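You operate a simulated robot arm through the tools that you are given. There is no shell and no other tool. Be economical: measure what you need, move in short steps, check, and stop when the job is done.

Carry out the task below with a simulated robot arm. There is one attempt and no reset: what you move stays moved.

Task
Take the green board on the top of the steel stand and put it away on the lower middle shelf of the side shelving. Then count the memory cards on the top of the packing table, then put as many of the disk cartridges from the top of the packing table on the free end of the desk. Then put the brown-band wallet on the cream plate. Then put the red-handled jug in the sink basin. Then put two of the sensors from the top of the mixing bench on the front of the paper table. The order counts. Set down upright: brown-band wallet, red-handled jug.

It is judged by the outcome, as a careful person would: the job done as asked, and still so three seconds after it is handed in. It fails if anything else is knocked over, pushed out of place, dropped, spilled or broken.

Robot
A 7-joint arm with a two-finger gripper on a trunk, on a base that drives. Base frame: it is fixed to the floor where the robot stands at the start and does not move with it; the origin is under the middle of the robot, x ahead of it, y to its left, z up; the surface under the hand at the start is at about z = 800. Units: mm, rad, N and s.
With the tool pointing down near the work surface it reaches from about 340 to 760 mm from the robot's upright axis, wherever it stands. Its first joint turns from -2.496 to 2.496 rad. Places, roughly: brown-band wallet [-4500, 2500, 1000]; cream plate (20x15x2 cm) [-2500, -100, 1300]; disk cartridge [-4750, 2500, 750]; free end of the desk [-1900, 0, 700]; front of the paper table [-800, 2400, 800]; green board [500, 0, 750]; lower middle shelf of the side shelving [-8700, 600, 700]; memory card [-5250, 2250, 750]; red-handled jug [-4000, 2250, 1000]; sensor [-3250, 2500, 1000]; sink basin [-2900, 2400, 800]. Payload 2.45 kg.
The TCP is the grasp point between the finger pads, 26 mm short of the fingertips. In the tool frame z runs along the fingers and y along their closing line. The gripper opens to 96 mm. The gripper's body begins 69 mm behind the TCP.
Orientation is that of the tool frame in the base frame, as a unit quaternion [w, x, y, z]. With the fingers straight down and closing along the base's y, the tool's x points along the base's -x, its y along +y and its z along -z.

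Tools
- The arm moves only by the tool play_rows. Its argument "rows" is a list of rows, each a list of 3 entries, a list of its own where there are three numbers: the finger opening in mm, from 0 to 96, then the shift along the tool's x, y, z in mm, then the turn, a rotation vector about the tool's x, y, z in rad. In form: [[hand, [tx, ty, tz], [rx, ry, rz]], ...]. A call has 1 to 8 rows; each row is the pose to reach, as a shift and turn from the pose commanded when the call began, along the tool's axes at that moment. A row lasts 0.2 s, in which the tool goes at most 50 mm and 0.15 rad; a call with a longer step from one row to the next is refused whole, and so is a gripper value outside its range. Where a pose cannot be reached the arm comes as near as it can. A force on the tool above 40 N (or 10 N above the force at the start of the call, whichever is more), or a blocked arm, ends the call early, and 0.2 s more pass. The fingers move at their own pace and stop on an object; they squeeze with about 38 N. The grip force told is the motor's: it shows also when the fingers shut on nothing. Time passes only in rows, and 0.2 s behind the last, so rows that repeat a pose let the fingers close. The reply holds the time, the measured pose of the TCP, the force on the tool along the base axes, the opening and the grip force, in the units named above and with some noise, with the torque about the TCP (base axes, N m) and any sound that the robot's microphone picked up.
- Cameras (640 x 400 px; columns grow to the right, rows downward): "scene" is now at [41.1, 149.9, 1413.2]; the picture's right is [-0.38, -0.92, 0.00], its down [-0.63, 0.26, -0.73] and it looks along [0.67, -0.28, -0.69] (base axes); focal length 285 px, centre (320, 200). "wrist" rides on the gripper at [82, 3, -98] in the tool frame; the picture's right is [-0.04, 1.00, 0.00], its down [-0.73, -0.03, -0.68] and it looks along [-0.68, -0.03, 0.73] (tool axes); focal length 256 px, centre (320, 200). There is no depth. A picture from a camera that has moved, and an enlarged one, comes with that camera's place and axes in the base frame and with its lens. The place of the scene camera against the robot may be out by one fixed shift of up to 25 mm in any direction.
- snapshot(camera): a new picture of that camera. The clock stands still meanwhile.
- move_column(by): slides the trunk up (or, below 0, down) by that many mm; the arm and the scene camera ride with it, the base frame stays. It gives what a move gives, with no picture.
- drive_base(legs): drives the robot by 1 to 6 legs, each [ahead, turn to the left] in mm and rad, along the robot's own axes; the way and the turn of a leg run together, so that a leg with both is an arc; at most 1500 mm and 3.142 rad a leg. The arm and the cameras ride along, it lands a little off, and it stops where it bumps. It gives what a move gives.
- head_to(pan, tilt): turns the head with the scene camera to pan (to the left, within 2.705 rad either way) and tilt (down, from -0.506 to 1.204), counted from straight ahead of the robot. It gives what a move gives.
- close_up(camera, box): a new picture of the part [left, top, right, bottom] of that camera's present view, enlarged. The clock stands still meanwhile.
- close_job(): hands the job in; it is judged then, once.

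Work in short steps. Places have to be worked out from the pictures, the camera data and where the tool is seen: move nearer, look again, correct. Check each grasp and each placing, and mend what went wrong. You have 207 turns and 184 pictures in all, those below and enlarged ones among them. Open the gripper and draw the arm clear of the work before you hand the job in, unless the task says otherwise.

The tools are called as name(argument=value, ...) on one line, values as JSON. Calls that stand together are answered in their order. play_rows: Moves the arm, as the interface text tells. Its arguments: {"type":"object","properties":{"rows":{"type":"array","items":{"type":"array"}}},"required":["rows"]} The other tools are called the same way: move_column (by) slides the trunk up or down; drive_base (legs) drives the base; head_to (pan, tilt) turns the head that bears the scene camera; snapshot (camera) takes a picture; close_up (camera, box) takes an enlarged picture of a part of a camera's view; close_job () hands the job in.

At the start:

```text
clock: 0.0
eef_pos: [584.0, -30.8, 1042.0]
tool_rot: [0.0, 0.0, 1.0, 0.001]
contact_force: [0.2, 0.3, -0.2]
moment: [0.02, -0.01, -0.02]
gripper_width: 96.0
grip_force: 0.0
trunk travel left (down, up): [-475.0, 165.0]
robot x, y, heading: [-1.4, 1.2, -0.004]
head pan, tilt: [-0.393, 0.756]
```

scene: 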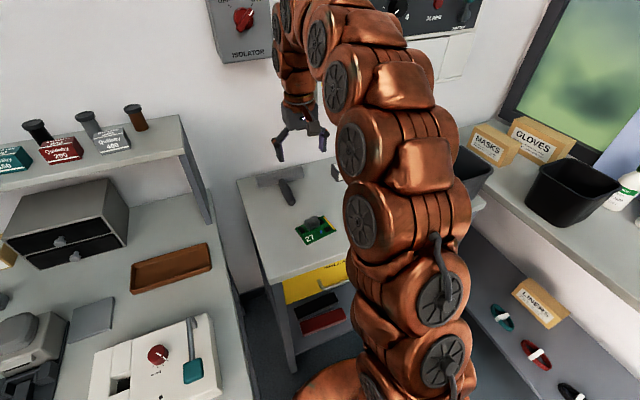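
wrist: 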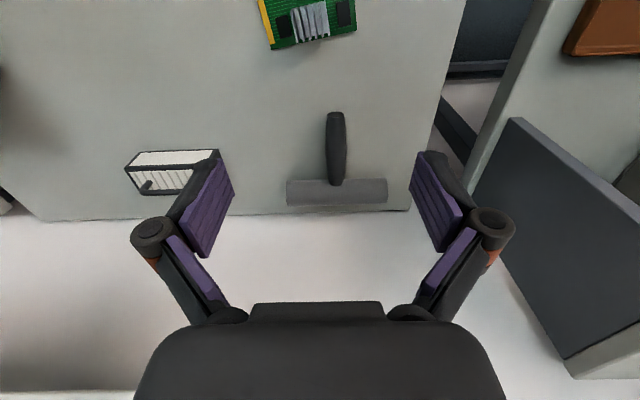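

The board appears to be near (545, -40, 805). I'll take a close look at it in both cameras before moving.

close_up(camera="scene", box=[230, 150, 390, 350])

play_rows(rows=[[96, [40, 0, 0], [0, 0, 0]], [96, [80, 0, 0], [0, 0, 0]], [96, [110, 0, 0], [0, 0, 0]]])

snapshot(camera="wrist")

```text
2.00 times, centred on (310, 250) of scene
camera zoom: at [41.1, 149.9, 1413.2], right [-0.38, -0.92, 0.0], down [-0.63, 0.26, -0.73], along [0.67, -0.28, -0.69], focal length 571 px, centre (340, 100)
```

zoom: 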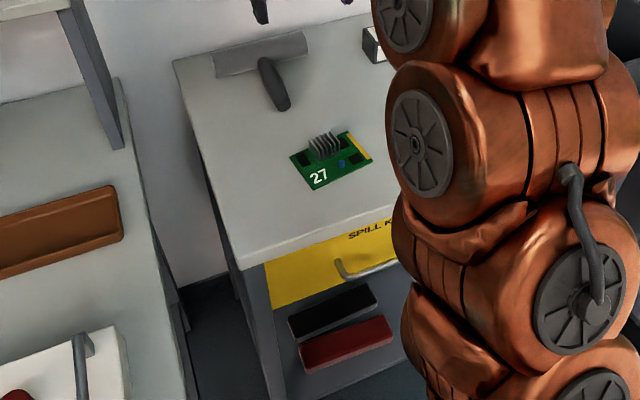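

```text
clock: 0.8
eef_pos: [476.6, -33.0, 1042.6]
tool_rot: [0.001, 0.0, 1.0, 0.0]
contact_force: [0.7, -0.8, 1.0]
moment: [0.0, 0.05, 0.03]
gripper_width: 96.0
grip_force: 0.1
trunk travel left (down, up): [-475.0, 165.0]
robot x, y, heading: [-1.1, 4.9, -0.003]
head pan, tilt: [-0.393, 0.756]
```

```text
180 pictures are left
camera wrist: at [394.7, -29.6, 1139.3], right [0.04, 1.0, 0.0], down [0.73, -0.03, 0.68], along [0.68, -0.03, -0.73], focal length 256 px, centre (320, 200)
```

wrist: 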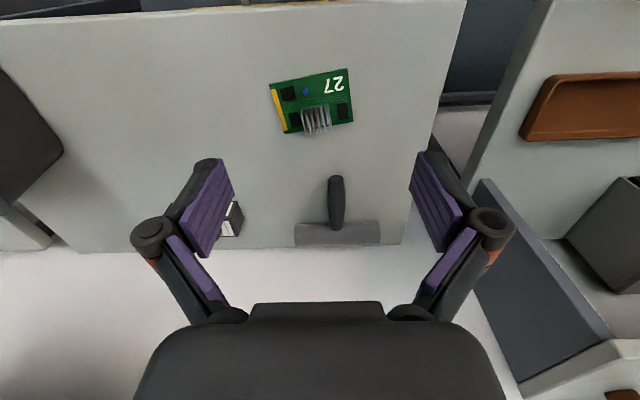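

Board measures about 100×70 mm centred near (533,-45). Before choosing a grasp I'll look toward the shelving behind me to see the clear height.

head_to(pan=2.7, tilt=0.1)

snapshot(camera="scene")

```text
clock: 3.5
eef_pos: [477.1, -32.6, 1042.2]
tool_rot: [0.0, 0.0, 1.0, -0.001]
contact_force: [-0.1, -0.1, 0.0]
moment: [0.0, 0.01, 0.01]
gripper_width: 95.9
grip_force: 0.1
trunk travel left (down, up): [-475.0, 165.0]
robot x, y, heading: [1.8, 3.6, 0.004]
head pan, tilt: [2.7, 0.099]
```

```text
179 pictures are left
camera scene: at [-118.5, 220.9, 1472.6], right [0.43, 0.9, 0.0], down [0.09, -0.04, -0.99], along [-0.9, 0.43, -0.1], focal length 285 px, centre (320, 200)
```

scene: 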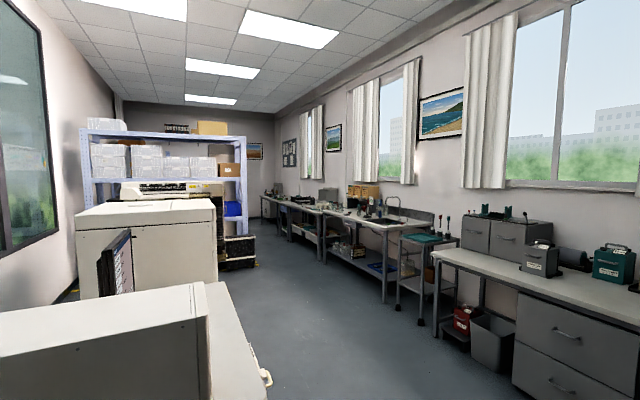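

I'll zoom on the blue shelving and on the rest of the route.

close_up(camera="scene", box=[70, 110, 260, 290])

close_up(camera="scene", box=[240, 150, 480, 300])

```text
2.22 times, centred on (165, 200) of scene
camera zoom: at [-118.5, 220.9, 1472.6], right [0.43, 0.9, 0.0], down [0.09, -0.04, -0.99], along [-0.9, 0.43, -0.1], focal length 634 px, centre (664, 200)
```

zoom: 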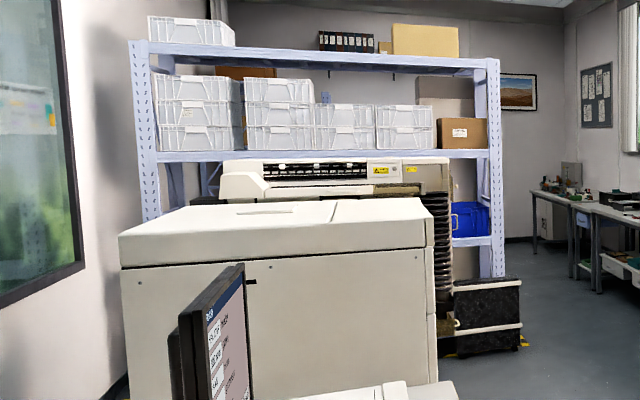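

```text
2.67 times, centred on (360, 225) of scene
camera zoom: at [-118.5, 220.9, 1472.6], right [0.43, 0.9, 0.0], down [0.09, -0.04, -0.99], along [-0.9, 0.43, -0.1], focal length 761 px, centre (213, 133)
```

zoom: 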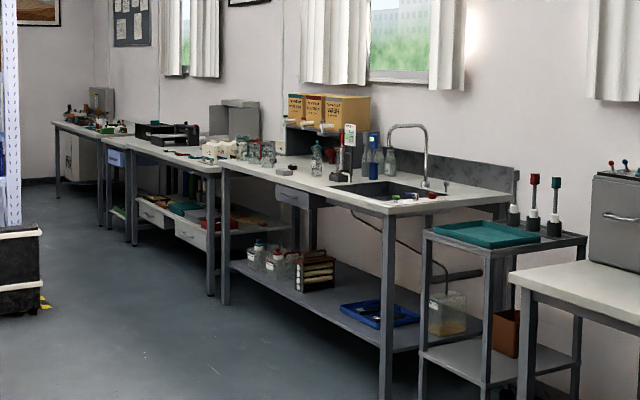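

The target shelving isn't visible from here, so I'll take the board top-down by its short span. First I rotate and move above it.

play_rows(rows=[[96, [-10, -2, 10], [0, 0, 0.14]], [96, [-20, -4, 20], [0, 0, 0.28]], [96, [-30, -6, 30], [0, 0, 0.42]], [96, [-40, -8, 40], [0, 0, 0.56]], [96, [-50, -10, 50], [0, 0, 0.7]], [96, [-56, -12, 60], [0, 0, 0.84]], [96, [-56, -12, 70], [0, 0, 0.98]], [96, [-56, -12, 80], [0, 0, 1.12]]])

play_rows(rows=[[96, [0, 0, 10], [0, 0, 0.14]], [96, [0, 0, 20], [0, 0, 0.28]], [96, [0, 0, 30], [0, 0, 0.3]], [96, [0, 0, 30], [0, 0, 0.3]]])

snapshot(camera="wrist")

```text
clock: 5.3
eef_pos: [531.0, -42.4, 962.4]
tool_rot: [0.001, 0.532, 0.847, 0.0]
contact_force: [-0.8, 0.0, 0.1]
moment: [0.01, -0.02, -0.01]
gripper_width: 95.7
grip_force: 0.1
trunk travel left (down, up): [-475.0, 165.0]
robot x, y, heading: [1.3, 4.1, -0.003]
head pan, tilt: [2.7, 0.099]
```

```text
clock: 6.3
eef_pos: [530.5, -43.5, 931.7]
tool_rot: [0.0, 0.652, 0.758, 0.0]
contact_force: [-0.9, 0.2, -1.0]
moment: [0.01, 0.03, -0.02]
gripper_width: 96.0
grip_force: 0.0
trunk travel left (down, up): [-475.0, 165.0]
robot x, y, heading: [0.8, 5.5, 0.006]
head pan, tilt: [2.7, 0.099]
```

```text
176 pictures are left
camera wrist: at [521.6, 37.5, 1029.1], right [0.99, 0.11, 0.0], down [0.08, -0.73, 0.68], along [0.07, -0.67, -0.73], focal length 256 px, centre (320, 200)
```

wrist: 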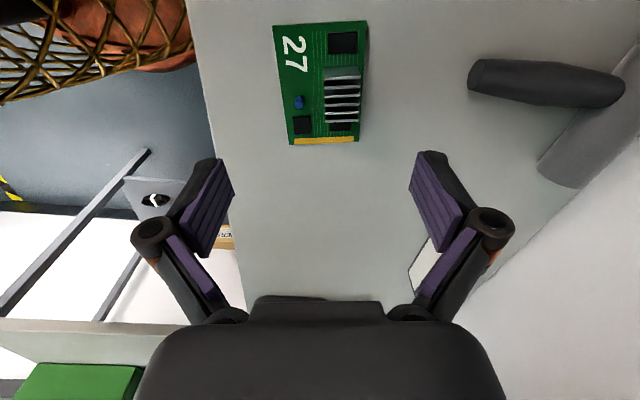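

The board is centred between the fingers. I'll descend, then inch down to near the tabletop.

play_rows(rows=[[96, [0, 0, 30], [0, 0, 0]], [96, [0, 0, 60], [0, 0, 0]], [96, [0, 0, 85], [0, 0, 0]], [96, [0, 0, 93], [0, 0, 0]], [96, [0, 0, 96], [0, 0, 0]], [96, [0, 0, 99], [0, 0, 0]], [96, [0, 0, 102], [0, 0, 0]]])

snapshot(camera="wrist")

```text
clock: 7.9
eef_pos: [529.5, -42.8, 829.0]
tool_rot: [0.001, 0.65, 0.76, 0.0]
contact_force: [-0.5, 0.2, -0.2]
moment: [0.02, 0.03, -0.03]
gripper_width: 96.2
grip_force: 0.0
trunk travel left (down, up): [-475.0, 165.0]
robot x, y, heading: [2.1, 2.1, -0.002]
head pan, tilt: [2.7, 0.099]
```

```text
175 pictures are left
camera wrist: at [520.0, 37.5, 927.2], right [0.99, 0.11, 0.0], down [0.08, -0.73, 0.68], along [0.08, -0.67, -0.73], focal length 256 px, centre (320, 200)
```

wrist: 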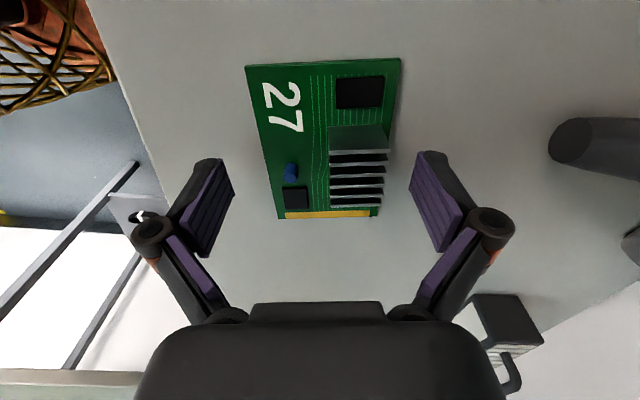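

Fingers straddle the board's middle; tip at about 803. Inch down a few more mm, then close.

play_rows(rows=[[96, [0, 0, 1], [0, 0, 0]], [96, [0, 0, 2], [0, 0, 0]], [96, [0, 0, 2.5], [0, 0, 0]], [96, [0, 0, 2.5], [0, 0, 0]]])

play_rows(rows=[[80, [0, 0, 0], [0, 0, 0]], [70, [0, 0, 0], [0, 0, 0]], [60, [0, 0, 0], [0, 0, 0]], [50, [0, 0, 0], [0, 0, 0]], [50, [0, 0, 0], [0, 0, 0]]])

snapshot(camera="wrist")

```text
clock: 8.9
eef_pos: [529.7, -42.8, 827.1]
tool_rot: [0.0, 0.651, 0.759, 0.001]
contact_force: [-0.4, 0.5, 0.3]
moment: [0.01, 0.0, 0.03]
gripper_width: 95.9
grip_force: 0.1
trunk travel left (down, up): [-475.0, 165.0]
robot x, y, heading: [1.8, 0.2, 0.003]
head pan, tilt: [2.7, 0.099]
```

```text
clock: 10.1
eef_pos: [529.9, -43.7, 827.5]
tool_rot: [0.001, 0.652, 0.759, 0.0]
contact_force: [1.9, 0.7, 8.7]
moment: [0.04, -0.14, -0.04]
gripper_width: 50.9
grip_force: 3.5
trunk travel left (down, up): [-475.0, 165.0]
robot x, y, heading: [-1.5, 0.7, -0.001]
head pan, tilt: [2.7, 0.099]
```

```text
174 pictures are left
camera wrist: at [520.9, 37.4, 925.1], right [0.99, 0.11, 0.0], down [0.08, -0.73, 0.68], along [0.08, -0.67, -0.73], focal length 256 px, centre (320, 200)
```

wrist: 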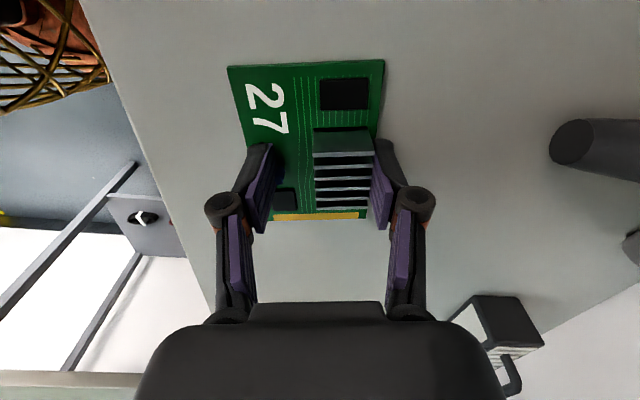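

The board is too thin to take by its edge: the left finger rode over its surface. I'll raise slightly, open, and recentre over the heatsink to grip that instead.

play_rows(rows=[[62, [0, 0, -3], [0, 0, 0]], [66, [0, 0, -20], [0, 0, 0]], [66, [-9, 14, -20], [0, 0, 0]], [66, [-9, 14, -20], [0, 0, 0]]])

snapshot(camera="wrist")

```text
clock: 11.1
eef_pos: [545.6, -51.0, 847.5]
tool_rot: [0.0, 0.651, 0.759, 0.0]
contact_force: [0.1, 0.2, -0.2]
moment: [-0.01, -0.04, 0.01]
gripper_width: 66.2
grip_force: 0.0
trunk travel left (down, up): [-475.0, 165.0]
robot x, y, heading: [-0.9, 2.9, -0.0]
head pan, tilt: [2.7, 0.099]
```

```text
173 pictures are left
camera wrist: at [536.5, 30.0, 945.5], right [0.99, 0.11, 0.0], down [0.08, -0.73, 0.68], along [0.08, -0.67, -0.73], focal length 256 px, centre (320, 200)
```

wrist: 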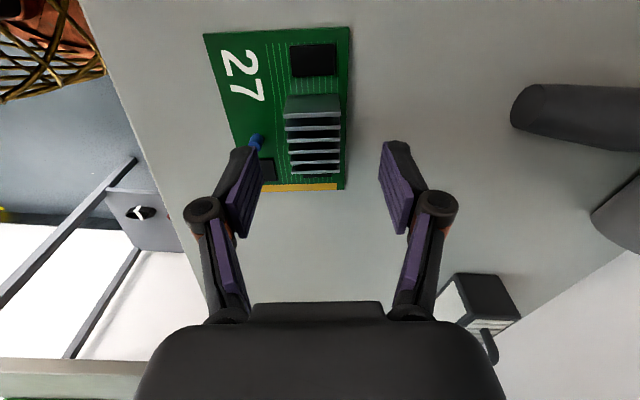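

Heatsink is nearly centred; I'll trim the position, narrow to 44 to miss the blue component, and descend over it.

play_rows(rows=[[44, [6, -3, 0], [0, 0, 0]], [44, [6, -3, 0], [0, 0, 0]], [44, [6, -3, 5], [0, 0, 0]], [44, [6, -3, 10], [0, 0, 0]], [44, [6, -3, 14], [0, 0, 0]], [44, [6, -3, 17], [0, 0, 0]], [44, [6, -3, 17], [0, 0, 0]]])

snapshot(camera="wrist")

```text
clock: 12.7
eef_pos: [541.1, -46.9, 829.6]
tool_rot: [0.0, 0.651, 0.759, 0.0]
contact_force: [0.0, 0.2, 0.2]
moment: [0.02, -0.02, 0.01]
gripper_width: 44.0
grip_force: 0.1
trunk travel left (down, up): [-475.0, 165.0]
robot x, y, heading: [0.5, 3.1, 0.001]
head pan, tilt: [2.7, 0.099]
```

```text
172 pictures are left
camera wrist: at [532.6, 35.5, 927.9], right [0.99, 0.11, 0.0], down [0.08, -0.73, 0.68], along [0.08, -0.67, -0.73], focal length 256 px, centre (320, 200)
```

wrist: 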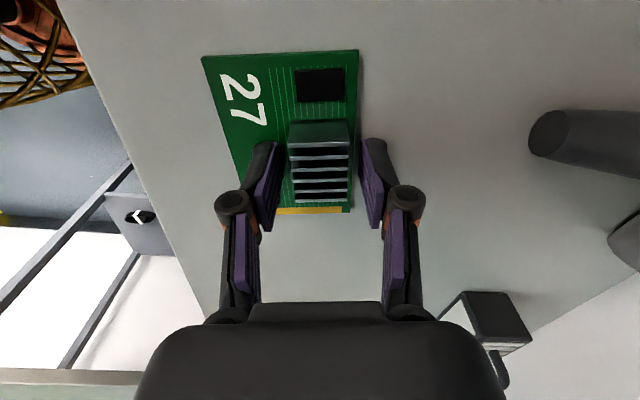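

Fingers straddle the heatsink cleanly with no contact. Close and lift.

play_rows(rows=[[30, [0, 0, 0], [0, 0, 0]], [15, [0, 0, 0], [0, 0, 0]], [5, [0, 0, 0], [0, 0, 0]], [5, [0, 0, 0], [0, 0, 0]], [5, [0, 0, 0], [0, 0, 0]]])

play_rows(rows=[[5, [0, 0, -10], [0, 0, 0]], [5, [0, 0, -40], [0, 0, 0]], [5, [0, 0, -80], [0, 0, 0]], [5, [0, 0, -120], [0, 0, 0]], [5, [0, 0, -120], [0, 0, 0]]])

snapshot(camera="wrist")

```text
clock: 13.9
eef_pos: [541.7, -44.9, 830.5]
tool_rot: [0.0, 0.652, 0.758, 0.0]
contact_force: [0.4, -0.2, 0.9]
moment: [-0.01, -0.01, 0.01]
gripper_width: 26.8
grip_force: 38.1
trunk travel left (down, up): [-475.0, 165.0]
robot x, y, heading: [-0.8, 3.6, -0.004]
head pan, tilt: [2.7, 0.099]
```

```text
clock: 15.1
eef_pos: [544.3, -47.0, 950.0]
tool_rot: [0.0, 0.652, 0.758, 0.0]
contact_force: [0.3, 0.3, -1.4]
moment: [0.0, -0.01, -0.02]
gripper_width: 26.9
grip_force: 37.9
trunk travel left (down, up): [-475.0, 165.0]
robot x, y, heading: [1.2, 8.5, 0.003]
head pan, tilt: [2.7, 0.099]
```

```text
171 pictures are left
camera wrist: at [534.9, 35.4, 1047.8], right [0.99, 0.11, 0.0], down [0.08, -0.73, 0.68], along [0.07, -0.67, -0.73], focal length 256 px, centre (320, 200)
```

wrist: 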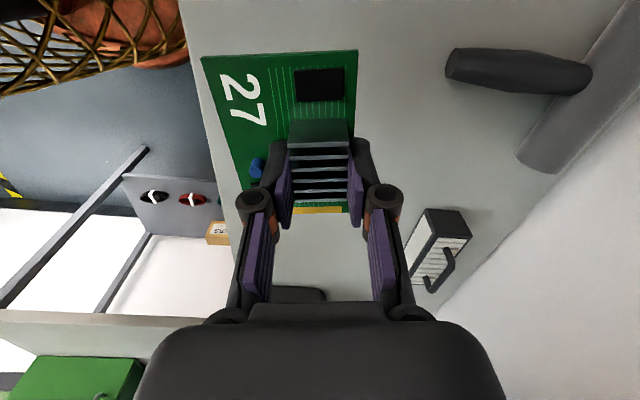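

The board is held firmly. I'll raise and retract the arm, and look around at floor level to plan the drive.

play_rows(rows=[[5, [10, -30, -40], [0, 0, 0]], [5, [20, -60, -80], [0, 0, 0]], [5, [20, -90, -120], [0, 0, 0]], [5, [20, -120, -150], [0, 0, 0]], [5, [20, -130, -150], [0, 0, 0]]])

head_to(pan=2.6, tilt=0.6)

snapshot(camera="scene")

head_to(pan=1.3, tilt=0.5)

snapshot(camera="scene")

```text
refused: row 1 steps farther than a row can; nothing moved
```

```text
clock: 16.0
eef_pos: [544.3, -45.0, 950.2]
tool_rot: [-0.001, 0.652, 0.759, 0.0]
contact_force: [0.1, 0.2, -0.2]
moment: [0.02, 0.01, 0.02]
gripper_width: 26.8
grip_force: 37.9
trunk travel left (down, up): [-475.0, 165.0]
robot x, y, heading: [-5.6, 0.9, -0.001]
head pan, tilt: [2.601, 0.6]
```

```text
170 pictures are left
camera scene: at [-111.0, 227.1, 1426.5], right [0.51, 0.86, 0.0], down [0.48, -0.29, -0.83], along [-0.71, 0.43, -0.56], focal length 285 px, centre (320, 200)
```

scene: 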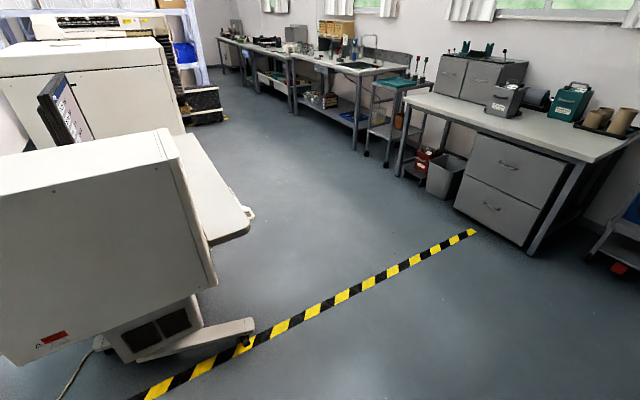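

```text
clock: 17.5
eef_pos: [544.1, -44.9, 950.7]
tool_rot: [0.001, 0.652, 0.759, 0.0]
contact_force: [-0.1, -0.1, -0.6]
moment: [0.0, 0.0, -0.01]
gripper_width: 26.9
grip_force: 38.0
trunk travel left (down, up): [-475.0, 165.0]
robot x, y, heading: [-0.9, -0.2, -0.002]
head pan, tilt: [1.3, 0.499]
```

```text
169 pictures are left
camera scene: at [-11.0, 269.3, 1435.5], right [0.96, -0.27, 0.0], down [-0.13, -0.46, -0.88], along [0.23, 0.85, -0.48], focal length 285 px, centre (320, 200)
```

scene: 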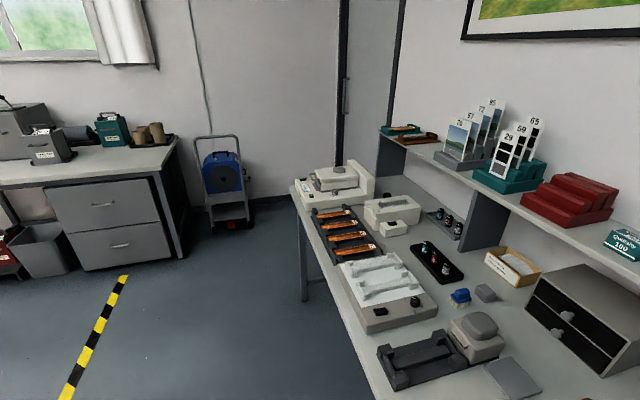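

I'll retract the arm toward the body and up in smaller steps, then back away from the stand.

play_rows(rows=[[5, [8, -25, -30], [0, 0, 0]], [5, [16, -50, -60], [0, 0, 0]], [5, [24, -75, -90], [0, 0, 0]], [5, [32, -100, -120], [0, 0, 0]], [5, [40, -125, -150], [0, 0, 0]], [5, [40, -145, -170], [0, 0, 0]], [5, [40, -145, -170], [0, 0, 0]]])

drive_base(legs=[[-300, 0]])

head_to(pan=2.0, tilt=0.8)

snapshot(camera="scene")

```text
clock: 19.1
eef_pos: [391.6, -27.9, 1123.3]
tool_rot: [-0.001, 0.652, 0.759, 0.0]
contact_force: [-0.5, -0.5, -0.8]
moment: [0.02, 0.0, -0.01]
gripper_width: 27.2
grip_force: 38.2
trunk travel left (down, up): [-475.0, 165.0]
robot x, y, heading: [-1.5, 2.0, 0.001]
head pan, tilt: [1.3, 0.499]
```

```text
clock: 21.1
eef_pos: [87.0, -25.7, 1121.9]
tool_rot: [-0.001, 0.65, 0.76, 0.0]
contact_force: [-0.1, 0.0, -1.2]
moment: [0.0, 0.02, -0.03]
gripper_width: 26.9
grip_force: 37.7
trunk travel left (down, up): [-475.0, 165.0]
robot x, y, heading: [-305.9, 2.8, 0.005]
head pan, tilt: [1.3, 0.499]
```

```text
clock: 22.2
eef_pos: [87.8, -26.7, 1121.1]
tool_rot: [0.001, 0.649, 0.761, 0.0]
contact_force: [0.5, -0.3, 0.5]
moment: [-0.05, 0.0, 0.03]
gripper_width: 26.8
grip_force: 38.0
trunk travel left (down, up): [-475.0, 165.0]
robot x, y, heading: [-306.2, 1.2, 0.01]
head pan, tilt: [2.0, 0.799]
```

```text
168 pictures are left
camera scene: at [-376.3, 253.6, 1409.6], right [0.91, 0.42, 0.0], down [0.3, -0.65, -0.7], along [-0.29, 0.63, -0.72], focal length 285 px, centre (320, 200)
```

scene: 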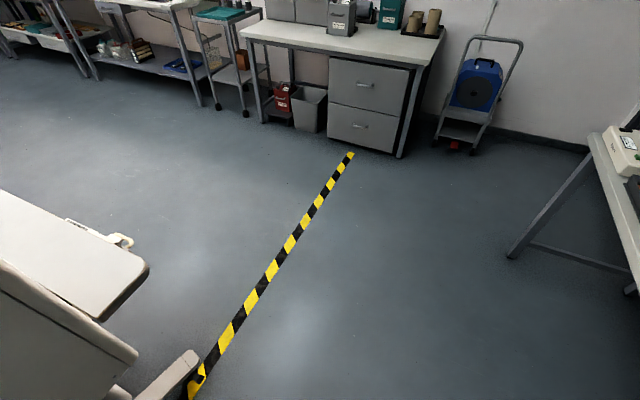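

The way is clear. I'll turn left, cross to the aisle centre (y≈1550), and head along -x.

drive_base(legs=[[0, 1.7], [1200, 0], [500, 1.44], [1500, 0]])

head_to(pan=0, tilt=0.2)

snapshot(camera="scene")

```text
clock: 43.2
eef_pos: [-2766.1, 1472.3, 1122.5]
tool_rot: [0.0, 0.768, -0.641, 0.0]
contact_force: [-0.7, -0.3, -0.8]
moment: [0.01, 0.03, 0.0]
gripper_width: 27.1
grip_force: 37.7
trunk travel left (down, up): [-475.0, 165.0]
robot x, y, heading: [-2369.9, 1453.7, -3.11]
head pan, tilt: [2.0, 0.799]
cut short: leg 3
```

```text
clock: 45.2
eef_pos: [-2765.5, 1471.9, 1121.1]
tool_rot: [0.0, 0.769, -0.639, -0.001]
contact_force: [0.0, 0.1, -1.1]
moment: [0.03, -0.01, 0.02]
gripper_width: 26.8
grip_force: 37.9
trunk travel left (down, up): [-475.0, 165.0]
robot x, y, heading: [-2369.2, 1456.4, -3.107]
head pan, tilt: [0.0, 0.201]
```

```text
167 pictures are left
camera scene: at [-2394.4, 1269.1, 1463.2], right [-0.03, 1.0, 0.0], down [0.2, 0.01, -0.98], along [-0.98, -0.03, -0.2], focal length 285 px, centre (320, 200)
```

scene: 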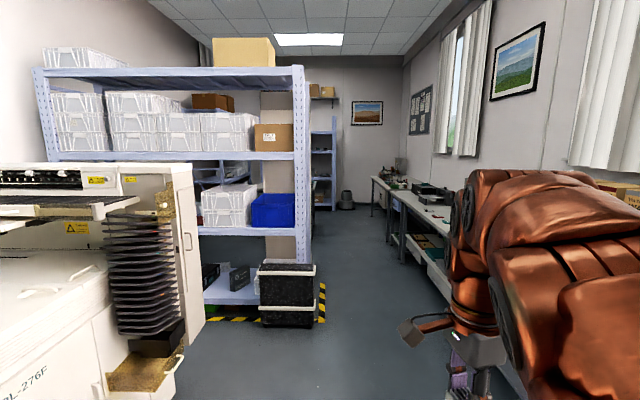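

Board still held. I'll veer slightly right and pass the black box, keeping to y≈1650.

drive_base(legs=[[0, -0.125], [1500, 0], [1000, 0.09]])

snapshot(camera="scene")

```text
clock: 57.8
eef_pos: [-5224.1, 1709.4, 1122.3]
tool_rot: [0.0, 0.75, -0.661, 0.0]
contact_force: [-0.3, 0.3, -0.9]
moment: [0.0, -0.01, 0.02]
gripper_width: 26.9
grip_force: 38.5
trunk travel left (down, up): [-475.0, 165.0]
robot x, y, heading: [-4833.1, 1671.4, 3.113]
head pan, tilt: [0.0, 0.201]
```

```text
166 pictures are left
camera scene: at [-4863.7, 1486.3, 1463.2], right [0.02, 1.0, 0.0], down [0.2, 0.0, -0.98], along [-0.98, 0.02, -0.2], focal length 285 px, centre (320, 200)
```

scene: 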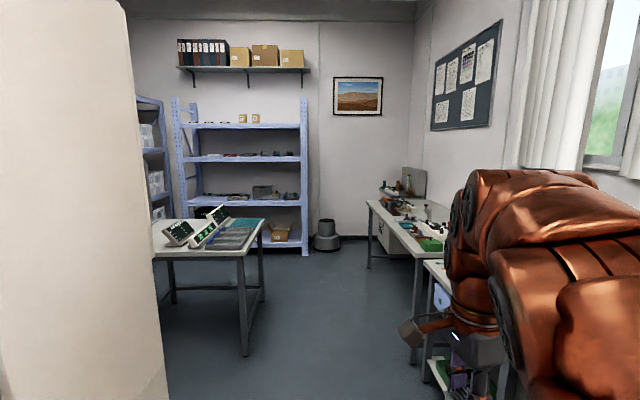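

The shelving stands at the end, front at x≈-8400, shelves ~500 mm apart, so a top-down placing should fit. I'll drive nearer past the small table.

drive_base(legs=[[0, 0.09], [1500, 0], [1150, 0]])

head_to(pan=0.4, tilt=0.5)

snapshot(camera="scene")

```text
clock: 71.3
eef_pos: [-7881.8, 1567.6, 1122.2]
tool_rot: [0.0, 0.77, -0.638, 0.0]
contact_force: [-0.4, 1.4, -0.1]
moment: [-0.01, 0.0, 0.0]
gripper_width: 27.2
grip_force: 38.0
trunk travel left (down, up): [-475.0, 165.0]
robot x, y, heading: [-7488.4, 1551.5, -3.11]
head pan, tilt: [0.0, 0.201]
```

```text
clock: 72.1
eef_pos: [-7882.6, 1566.7, 1121.4]
tool_rot: [0.0, 0.769, -0.639, 0.0]
contact_force: [0.6, -0.1, -0.8]
moment: [0.0, 0.02, -0.01]
gripper_width: 26.9
grip_force: 38.4
trunk travel left (down, up): [-475.0, 165.0]
robot x, y, heading: [-7491.0, 1547.7, -3.107]
head pan, tilt: [0.4, 0.499]
```

```text
165 pictures are left
camera scene: at [-7500.4, 1330.8, 1435.6], right [-0.42, 0.91, 0.0], down [0.43, 0.2, -0.88], along [-0.8, -0.37, -0.48], focal length 285 px, centre (320, 200)
```

scene: 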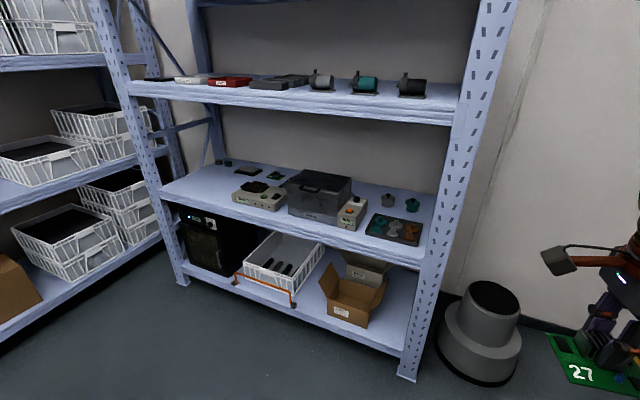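

The left front of the lower-middle shelf looks free (around y≈200). I'll drive to face it from about x=-7800.

drive_base(legs=[[0, 1.283], [1240, 0], [0, -1.317]])

head_to(pan=0.1, tilt=0.65)

snapshot(camera="scene")

```text
clock: 78.6
eef_pos: [-7742.6, 702.1, 1121.3]
tool_rot: [-0.001, 0.999, -0.038, -0.002]
contact_force: [0.5, -0.7, -0.1]
moment: [0.0, 0.04, -0.03]
gripper_width: 26.9
grip_force: 38.3
trunk travel left (down, up): [-475.0, 165.0]
robot x, y, heading: [-7642.8, 1079.4, -1.603]
head pan, tilt: [0.4, 0.499]
stopped in leg 2: the robot was blocked; the commanded pose is now the measured one
```

```text
clock: 79.4
eef_pos: [-7743.6, 701.2, 1122.9]
tool_rot: [-0.001, 0.999, -0.038, 0.0]
contact_force: [0.2, 0.3, -0.8]
moment: [-0.03, 0.01, 0.0]
gripper_width: 26.8
grip_force: 37.9
trunk travel left (down, up): [-475.0, 165.0]
robot x, y, heading: [-7646.0, 1080.5, -1.598]
head pan, tilt: [0.099, 0.649]
```

```text
164 pictures are left
camera scene: at [-7441.3, 1036.4, 1422.2], right [-1.0, -0.07, 0.0], down [-0.04, 0.6, -0.8], along [0.06, -0.79, -0.6], focal length 285 px, centre (320, 200)
```

scene: 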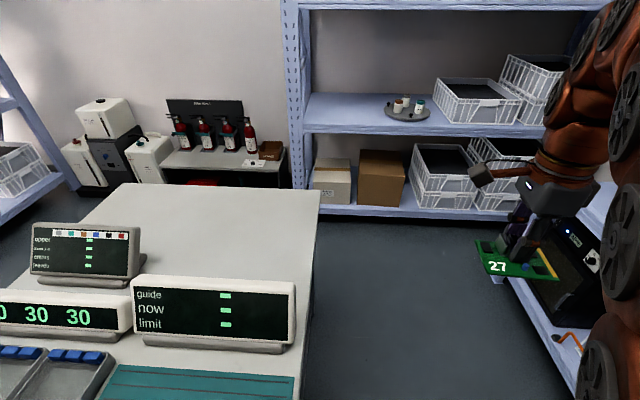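

The base touched the small table's corner; the aisle centre between table (x≈-7375) and shelf front is x≈-7890. I'll back off and come in along that line.

drive_base(legs=[[-330, 0], [0, -0.45], [530, 0], [0, 0.47], [550, 0], [0, -1.56]])

head_to(pan=0.1, tilt=0.65)

snapshot(camera="scene")

```text
clock: 93.6
eef_pos: [-8255.7, 478.7, 1120.9]
tool_rot: [0.0, -0.679, 0.734, 0.0]
contact_force: [-0.6, -0.2, -1.1]
moment: [-0.02, -0.02, 0.02]
gripper_width: 27.1
grip_force: 37.9
trunk travel left (down, up): [-475.0, 165.0]
robot x, y, heading: [-7875.0, 383.8, 3.111]
head pan, tilt: [0.099, 0.649]
```

```text
clock: 94.2
eef_pos: [-8255.8, 477.5, 1121.1]
tool_rot: [0.001, -0.679, 0.734, 0.0]
contact_force: [0.3, -1.0, -0.8]
moment: [0.02, -0.02, 0.01]
gripper_width: 26.8
grip_force: 38.4
trunk travel left (down, up): [-475.0, 165.0]
robot x, y, heading: [-7875.3, 379.9, 3.116]
head pan, tilt: [0.099, 0.649]
```

```text
163 pictures are left
camera scene: at [-7903.3, 189.0, 1422.2], right [-0.07, 1.0, 0.0], down [0.6, 0.04, -0.8], along [-0.79, -0.06, -0.6], focal length 285 px, centre (320, 200)
```

scene: 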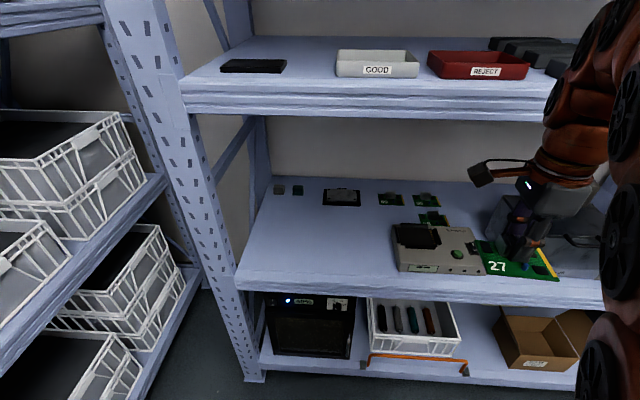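

There's a wide free area at the left of the shelf (z≈730). I'll lower the trunk so the arm passes under the upper shelf, still outside the shelf front.

move_column(by=-290)

snapshot(camera="scene")

snapshot(camera="wrist")

```text
clock: 97.1
eef_pos: [-8255.0, 477.9, 832.4]
tool_rot: [0.001, -0.679, 0.734, 0.001]
contact_force: [0.3, 0.6, -0.1]
moment: [-0.02, 0.01, 0.0]
gripper_width: 26.8
grip_force: 37.4
trunk travel left (down, up): [-185.0, 455.0]
robot x, y, heading: [-7874.9, 378.0, 3.117]
head pan, tilt: [0.099, 0.649]
```

```text
162 pictures are left
camera scene: at [-7903.3, 189.0, 1132.2], right [-0.07, 1.0, 0.0], down [0.6, 0.04, -0.8], along [-0.79, -0.06, -0.6], focal length 285 px, centre (320, 200)
```

scene: 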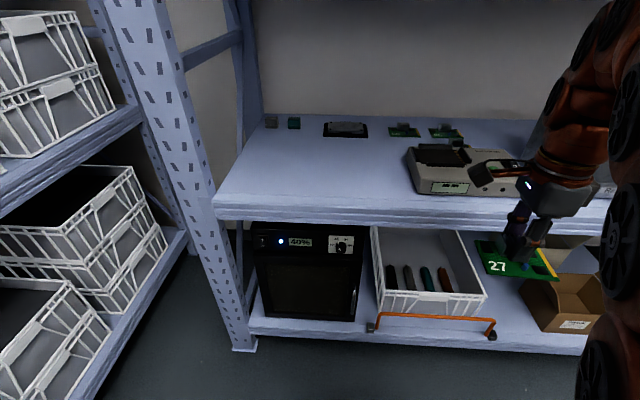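

```text
161 pictures are left
camera wrist: at [-8265.2, 396.5, 929.1], right [-0.99, 0.12, 0.0], down [0.08, 0.73, 0.68], along [0.08, 0.68, -0.73], focal length 256 px, centre (320, 200)
```

wrist: 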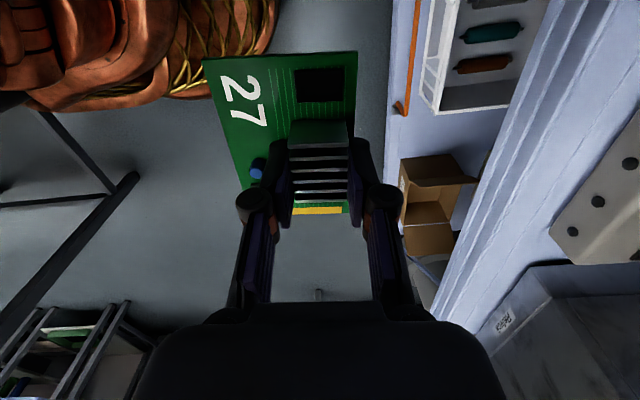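

Shelf top looks to be at z≈765, so the board bottom (≈803) clears it. Move sideways to y≈200 outside the shelf first, raising a little.

play_rows(rows=[[5, [40, 0, -5], [0, 0, 0]], [5, [80, 0, -10], [0, 0, 0]], [5, [120, 0, -10], [0, 0, 0]], [5, [160, 0, -10], [0, 0, 0]], [5, [200, 0, -10], [0, 0, 0]], [5, [240, 0, -10], [0, 0, 0]], [5, [280, 0, -10], [0, 0, 0]], [5, [280, 0, -10], [0, 0, 0]]])

snapshot(camera="scene")

snapshot(camera="wrist")

```text
clock: 98.9
eef_pos: [-8276.7, 197.0, 839.5]
tool_rot: [0.0, -0.68, 0.733, 0.0]
contact_force: [-0.1, -1.0, -1.3]
moment: [0.01, 0.0, -0.01]
gripper_width: 26.9
grip_force: 38.0
trunk travel left (down, up): [-185.0, 455.0]
robot x, y, heading: [-7875.4, 381.0, 3.107]
head pan, tilt: [0.099, 0.649]
```

```text
160 pictures are left
camera scene: at [-7903.3, 188.9, 1132.2], right [-0.07, 1.0, 0.0], down [0.6, 0.04, -0.8], along [-0.79, -0.06, -0.6], focal length 285 px, centre (320, 200)
```

scene: 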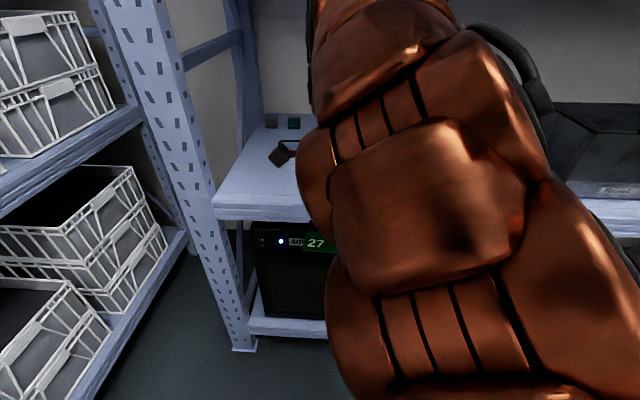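

```text
159 pictures are left
camera wrist: at [-8285.6, 115.4, 937.1], right [-0.99, 0.12, 0.0], down [0.08, 0.73, 0.68], along [0.08, 0.68, -0.73], focal length 256 px, centre (320, 200)
```

wrist: 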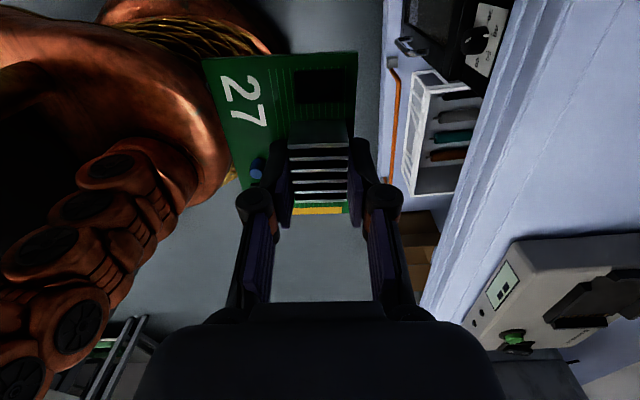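

Path forward looks clear. I'll extend into the shelf in steps, keeping height.

play_rows(rows=[[5, [0, 35, 0], [0, 0, 0]], [5, [0, 70, 0], [0, 0, 0]], [5, [0, 105, 0], [0, 0, 0]], [5, [0, 140, 0], [0, 0, 0]], [5, [0, 175, 0], [0, 0, 0]], [5, [0, 210, 0], [0, 0, 0]], [5, [0, 230, 0], [0, 0, 0]], [5, [0, 230, 0], [0, 0, 0]]])

snapshot(camera="scene")

snapshot(camera="wrist")

```text
clock: 100.7
eef_pos: [-8460.1, 217.7, 823.8]
tool_rot: [0.001, -0.681, 0.733, 0.001]
contact_force: [0.1, 0.6, -1.8]
moment: [-0.01, 0.0, 0.01]
gripper_width: 26.8
grip_force: 38.3
out of reach, approached as far as the arm can: row 5, 6, 7, 8
trunk travel left (down, up): [-185.0, 455.0]
robot x, y, heading: [-7879.0, 379.7, 3.11]
head pan, tilt: [0.099, 0.649]
```

```text
158 pictures are left
camera scene: at [-7903.4, 189.0, 1132.2], right [-0.07, 1.0, 0.0], down [0.6, 0.04, -0.8], along [-0.79, -0.06, -0.6], focal length 285 px, centre (320, 200)
```

scene: 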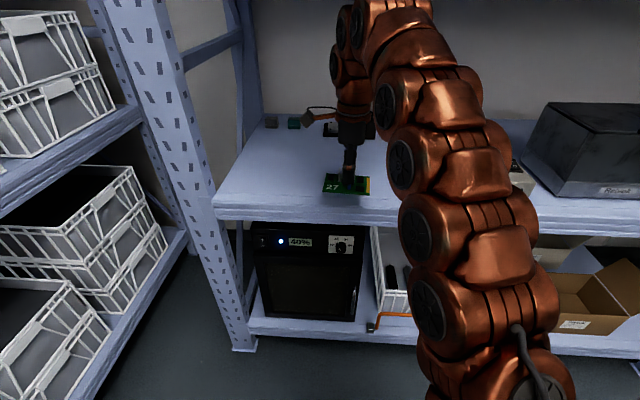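

```text
157 pictures are left
camera wrist: at [-8469.7, 136.3, 921.1], right [-0.99, 0.12, 0.0], down [0.08, 0.73, 0.68], along [0.08, 0.68, -0.73], focal length 256 px, centre (320, 200)
```

wrist: 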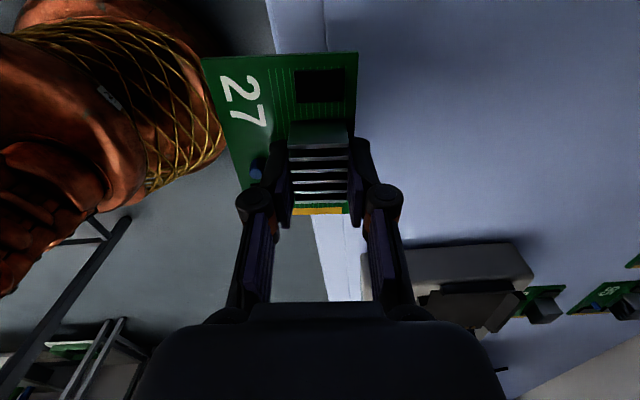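

Arm reach is spent about 50 mm inside the edge; I'll creep the base forward 90 mm to carry the board deeper.

drive_base(legs=[[90, 0]])

snapshot(camera="wrist")

```text
clock: 101.8
eef_pos: [-8550.7, 219.8, 823.6]
tool_rot: [0.001, -0.68, 0.733, 0.001]
contact_force: [0.0, 0.1, -0.5]
moment: [0.01, 0.01, 0.01]
gripper_width: 26.9
grip_force: 37.9
trunk travel left (down, up): [-185.0, 455.0]
robot x, y, heading: [-7966.8, 382.1, 3.109]
head pan, tilt: [0.099, 0.649]
```

```text
156 pictures are left
camera wrist: at [-8560.2, 139.5, 921.4], right [-0.99, 0.12, 0.0], down [0.09, 0.73, 0.68], along [0.08, 0.68, -0.73], focal length 256 px, centre (320, 200)
```

wrist: 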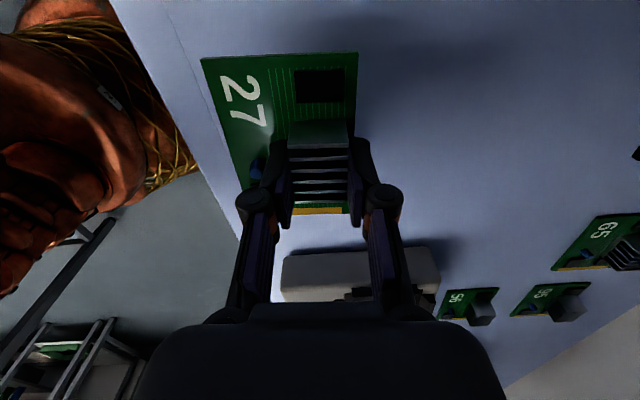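

The board is ~130 mm behind the edge and clear of neighbours. Lower with the trunk gradually until contact.

move_column(by=-20)

move_column(by=-6)

snapshot(camera="wrist")

close_up(camera="scene", box=[280, 100, 440, 230])

```text
clock: 102.5
eef_pos: [-8550.4, 221.4, 803.3]
tool_rot: [0.0, -0.68, 0.733, 0.0]
contact_force: [0.0, 0.4, -0.1]
moment: [-0.06, -0.02, -0.02]
gripper_width: 26.9
grip_force: 37.9
trunk travel left (down, up): [-165.0, 475.0]
robot x, y, heading: [-7967.2, 384.4, 3.115]
head pan, tilt: [0.099, 0.649]
```

```text
clock: 103.0
eef_pos: [-8551.0, 221.5, 799.3]
tool_rot: [0.0, -0.68, 0.734, 0.001]
contact_force: [-0.2, -0.3, -0.9]
moment: [-0.03, 0.0, -0.02]
gripper_width: 26.8
grip_force: 37.9
trunk travel left (down, up): [-159.0, 481.0]
robot x, y, heading: [-7968.9, 380.8, 3.115]
head pan, tilt: [0.099, 0.649]
```

```text
155 pictures are left
camera wrist: at [-8560.2, 139.5, 895.3], right [-0.99, 0.12, 0.0], down [0.09, 0.73, 0.68], along [0.08, 0.68, -0.73], focal length 256 px, centre (320, 200)
```

wrist: 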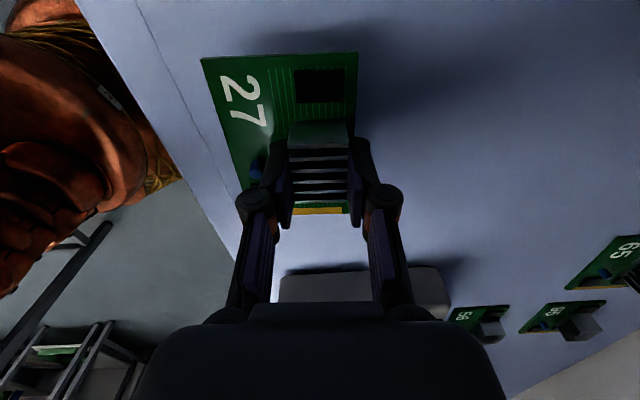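

```text
3.08 times, centred on (360, 165) of scene
camera zoom: at [-7993.9, 191.6, 1106.1], right [-0.07, 1.0, 0.0], down [0.6, 0.04, -0.8], along [-0.79, -0.06, -0.6], focal length 878 px, centre (197, 308)
```

zoom: 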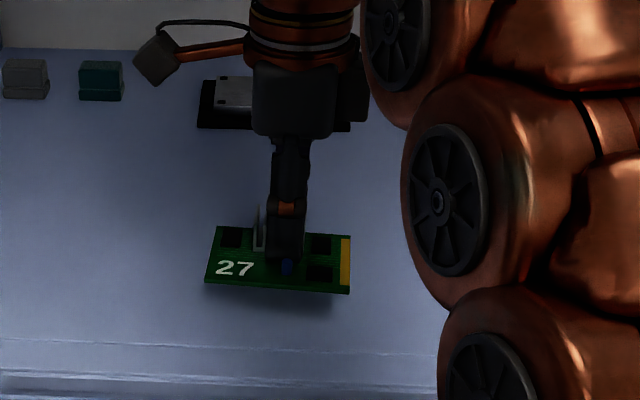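

Still hovering above its shadow; continue lowering.

move_column(by=-10)

close_up(camera="scene", box=[280, 100, 440, 230])

```text
clock: 103.6
eef_pos: [-8550.9, 222.4, 789.0]
tool_rot: [0.001, -0.679, 0.734, 0.0]
contact_force: [-0.7, -0.1, -1.4]
moment: [0.0, 0.01, 0.02]
gripper_width: 27.0
grip_force: 37.8
trunk travel left (down, up): [-149.0, 491.0]
robot x, y, heading: [-7966.1, 383.1, 3.118]
head pan, tilt: [0.099, 0.649]
```

```text
3.08 times, centred on (360, 165) of scene
camera zoom: at [-7993.9, 191.6, 1096.1], right [-0.07, 1.0, 0.0], down [0.6, 0.04, -0.8], along [-0.79, -0.06, -0.6], focal length 878 px, centre (197, 308)
```

zoom: 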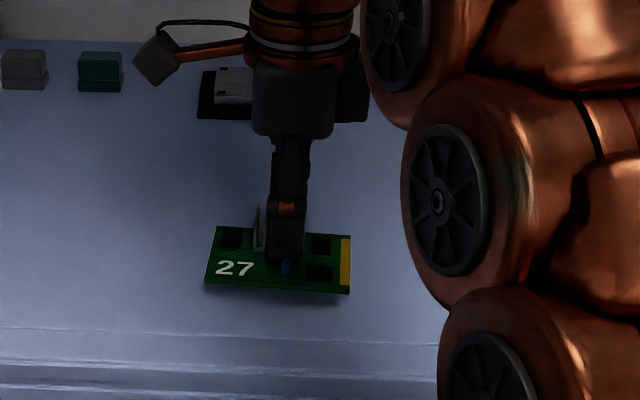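

Shadow is shrinking; lower further in small steps.

move_column(by=-8)

move_column(by=-4)

close_up(camera="scene", box=[280, 100, 440, 230])

```text
clock: 104.2
eef_pos: [-8550.0, 221.2, 781.3]
tool_rot: [0.0, -0.679, 0.734, 0.001]
contact_force: [-0.1, -0.2, -1.2]
moment: [0.01, 0.04, 0.0]
gripper_width: 26.9
grip_force: 38.3
trunk travel left (down, up): [-141.0, 499.0]
robot x, y, heading: [-7967.1, 381.7, 3.109]
head pan, tilt: [0.099, 0.649]
```

```text
clock: 104.7
eef_pos: [-8550.6, 221.1, 776.6]
tool_rot: [0.001, -0.679, 0.734, 0.0]
contact_force: [1.0, -0.6, -1.0]
moment: [0.01, 0.01, 0.02]
gripper_width: 27.0
grip_force: 37.7
trunk travel left (down, up): [-137.0, 503.0]
robot x, y, heading: [-7968.8, 382.8, 3.107]
head pan, tilt: [0.099, 0.649]
```

```text
3.08 times, centred on (360, 165) of scene
camera zoom: at [-7993.9, 191.6, 1084.1], right [-0.07, 1.0, 0.0], down [0.6, 0.04, -0.8], along [-0.79, -0.06, -0.6], focal length 878 px, centre (197, 308)
```

zoom: 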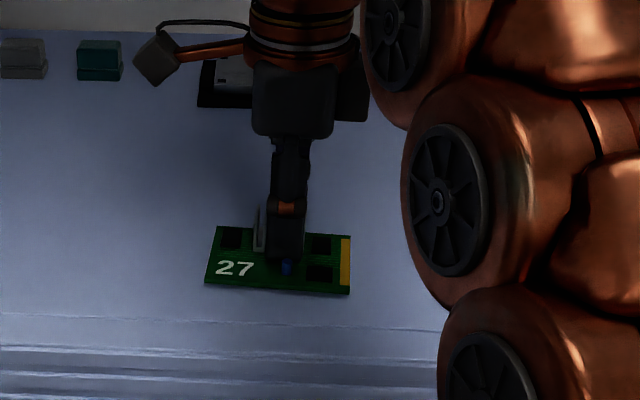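

Almost down, judging by the shadow. A few more small steps, watching the force.

move_column(by=-4)

move_column(by=-3)

close_up(camera="scene", box=[310, 150, 390, 210])

```text
clock: 105.3
eef_pos: [-8549.6, 222.2, 772.4]
tool_rot: [0.001, -0.679, 0.734, 0.0]
contact_force: [0.3, -0.5, -0.7]
moment: [0.02, -0.01, 0.02]
gripper_width: 27.2
grip_force: 38.0
trunk travel left (down, up): [-133.0, 507.0]
robot x, y, heading: [-7968.3, 382.7, 3.11]
head pan, tilt: [0.099, 0.649]
```

```text
clock: 105.8
eef_pos: [-8551.0, 221.1, 770.4]
tool_rot: [0.0, -0.679, 0.734, 0.001]
contact_force: [-0.4, -0.6, 8.3]
moment: [-0.51, -0.15, -0.09]
gripper_width: 27.0
grip_force: 38.0
trunk travel left (down, up): [-130.0, 510.0]
robot x, y, heading: [-7968.9, 383.5, 3.112]
head pan, tilt: [0.099, 0.649]
```

```text
6.67 times, centred on (350, 180) of scene
camera zoom: at [-7993.7, 191.7, 1077.4], right [-0.07, 1.0, 0.0], down [0.6, 0.04, -0.8], along [-0.79, -0.06, -0.6], focal length 1903 px, centre (120, 333)
```

zoom: 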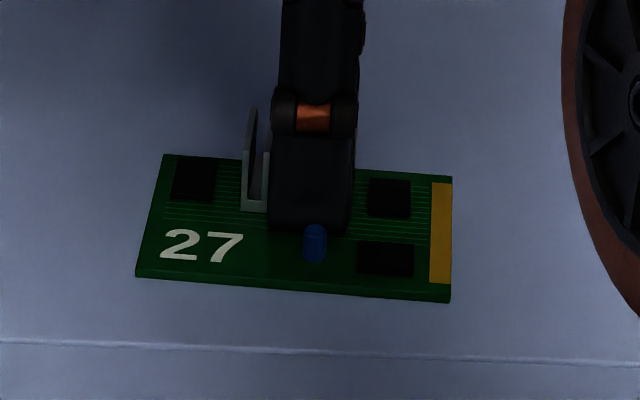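

Contact felt (8 N). Open only a little (avoiding the blue component) and lift with the trunk.

play_rows(rows=[[38, [0, 0, 0], [0, 0, 0]], [38, [0, 0, 0], [0, 0, 0]], [38, [0, 0, 0], [0, 0, 0]]])

move_column(by=60)

snapshot(camera="wrist")

```text
clock: 106.6
eef_pos: [-8550.4, 221.5, 768.5]
tool_rot: [0.0, -0.679, 0.734, 0.001]
contact_force: [-0.8, -0.3, 1.5]
moment: [0.01, -0.03, -0.01]
gripper_width: 38.2
grip_force: 0.0
trunk travel left (down, up): [-130.0, 510.0]
robot x, y, heading: [-7966.4, 383.9, 3.112]
head pan, tilt: [0.099, 0.649]
```

```text
clock: 107.6
eef_pos: [-8550.0, 221.8, 828.7]
tool_rot: [0.0, -0.68, 0.734, 0.0]
contact_force: [-0.6, 0.1, 0.0]
moment: [-0.01, 0.03, 0.0]
gripper_width: 38.1
grip_force: 0.0
trunk travel left (down, up): [-190.0, 450.0]
robot x, y, heading: [-7966.9, 384.1, 3.114]
head pan, tilt: [0.099, 0.649]
```

```text
150 pictures are left
camera wrist: at [-8560.2, 139.5, 926.4], right [-0.99, 0.12, 0.0], down [0.09, 0.73, 0.68], along [0.08, 0.68, -0.73], focal length 256 px, centre (320, 200)
```

wrist: 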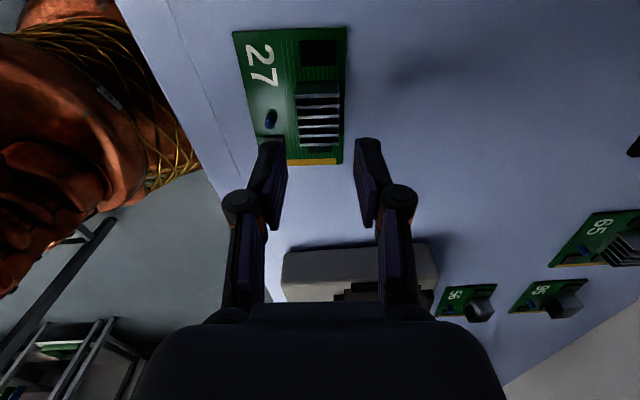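

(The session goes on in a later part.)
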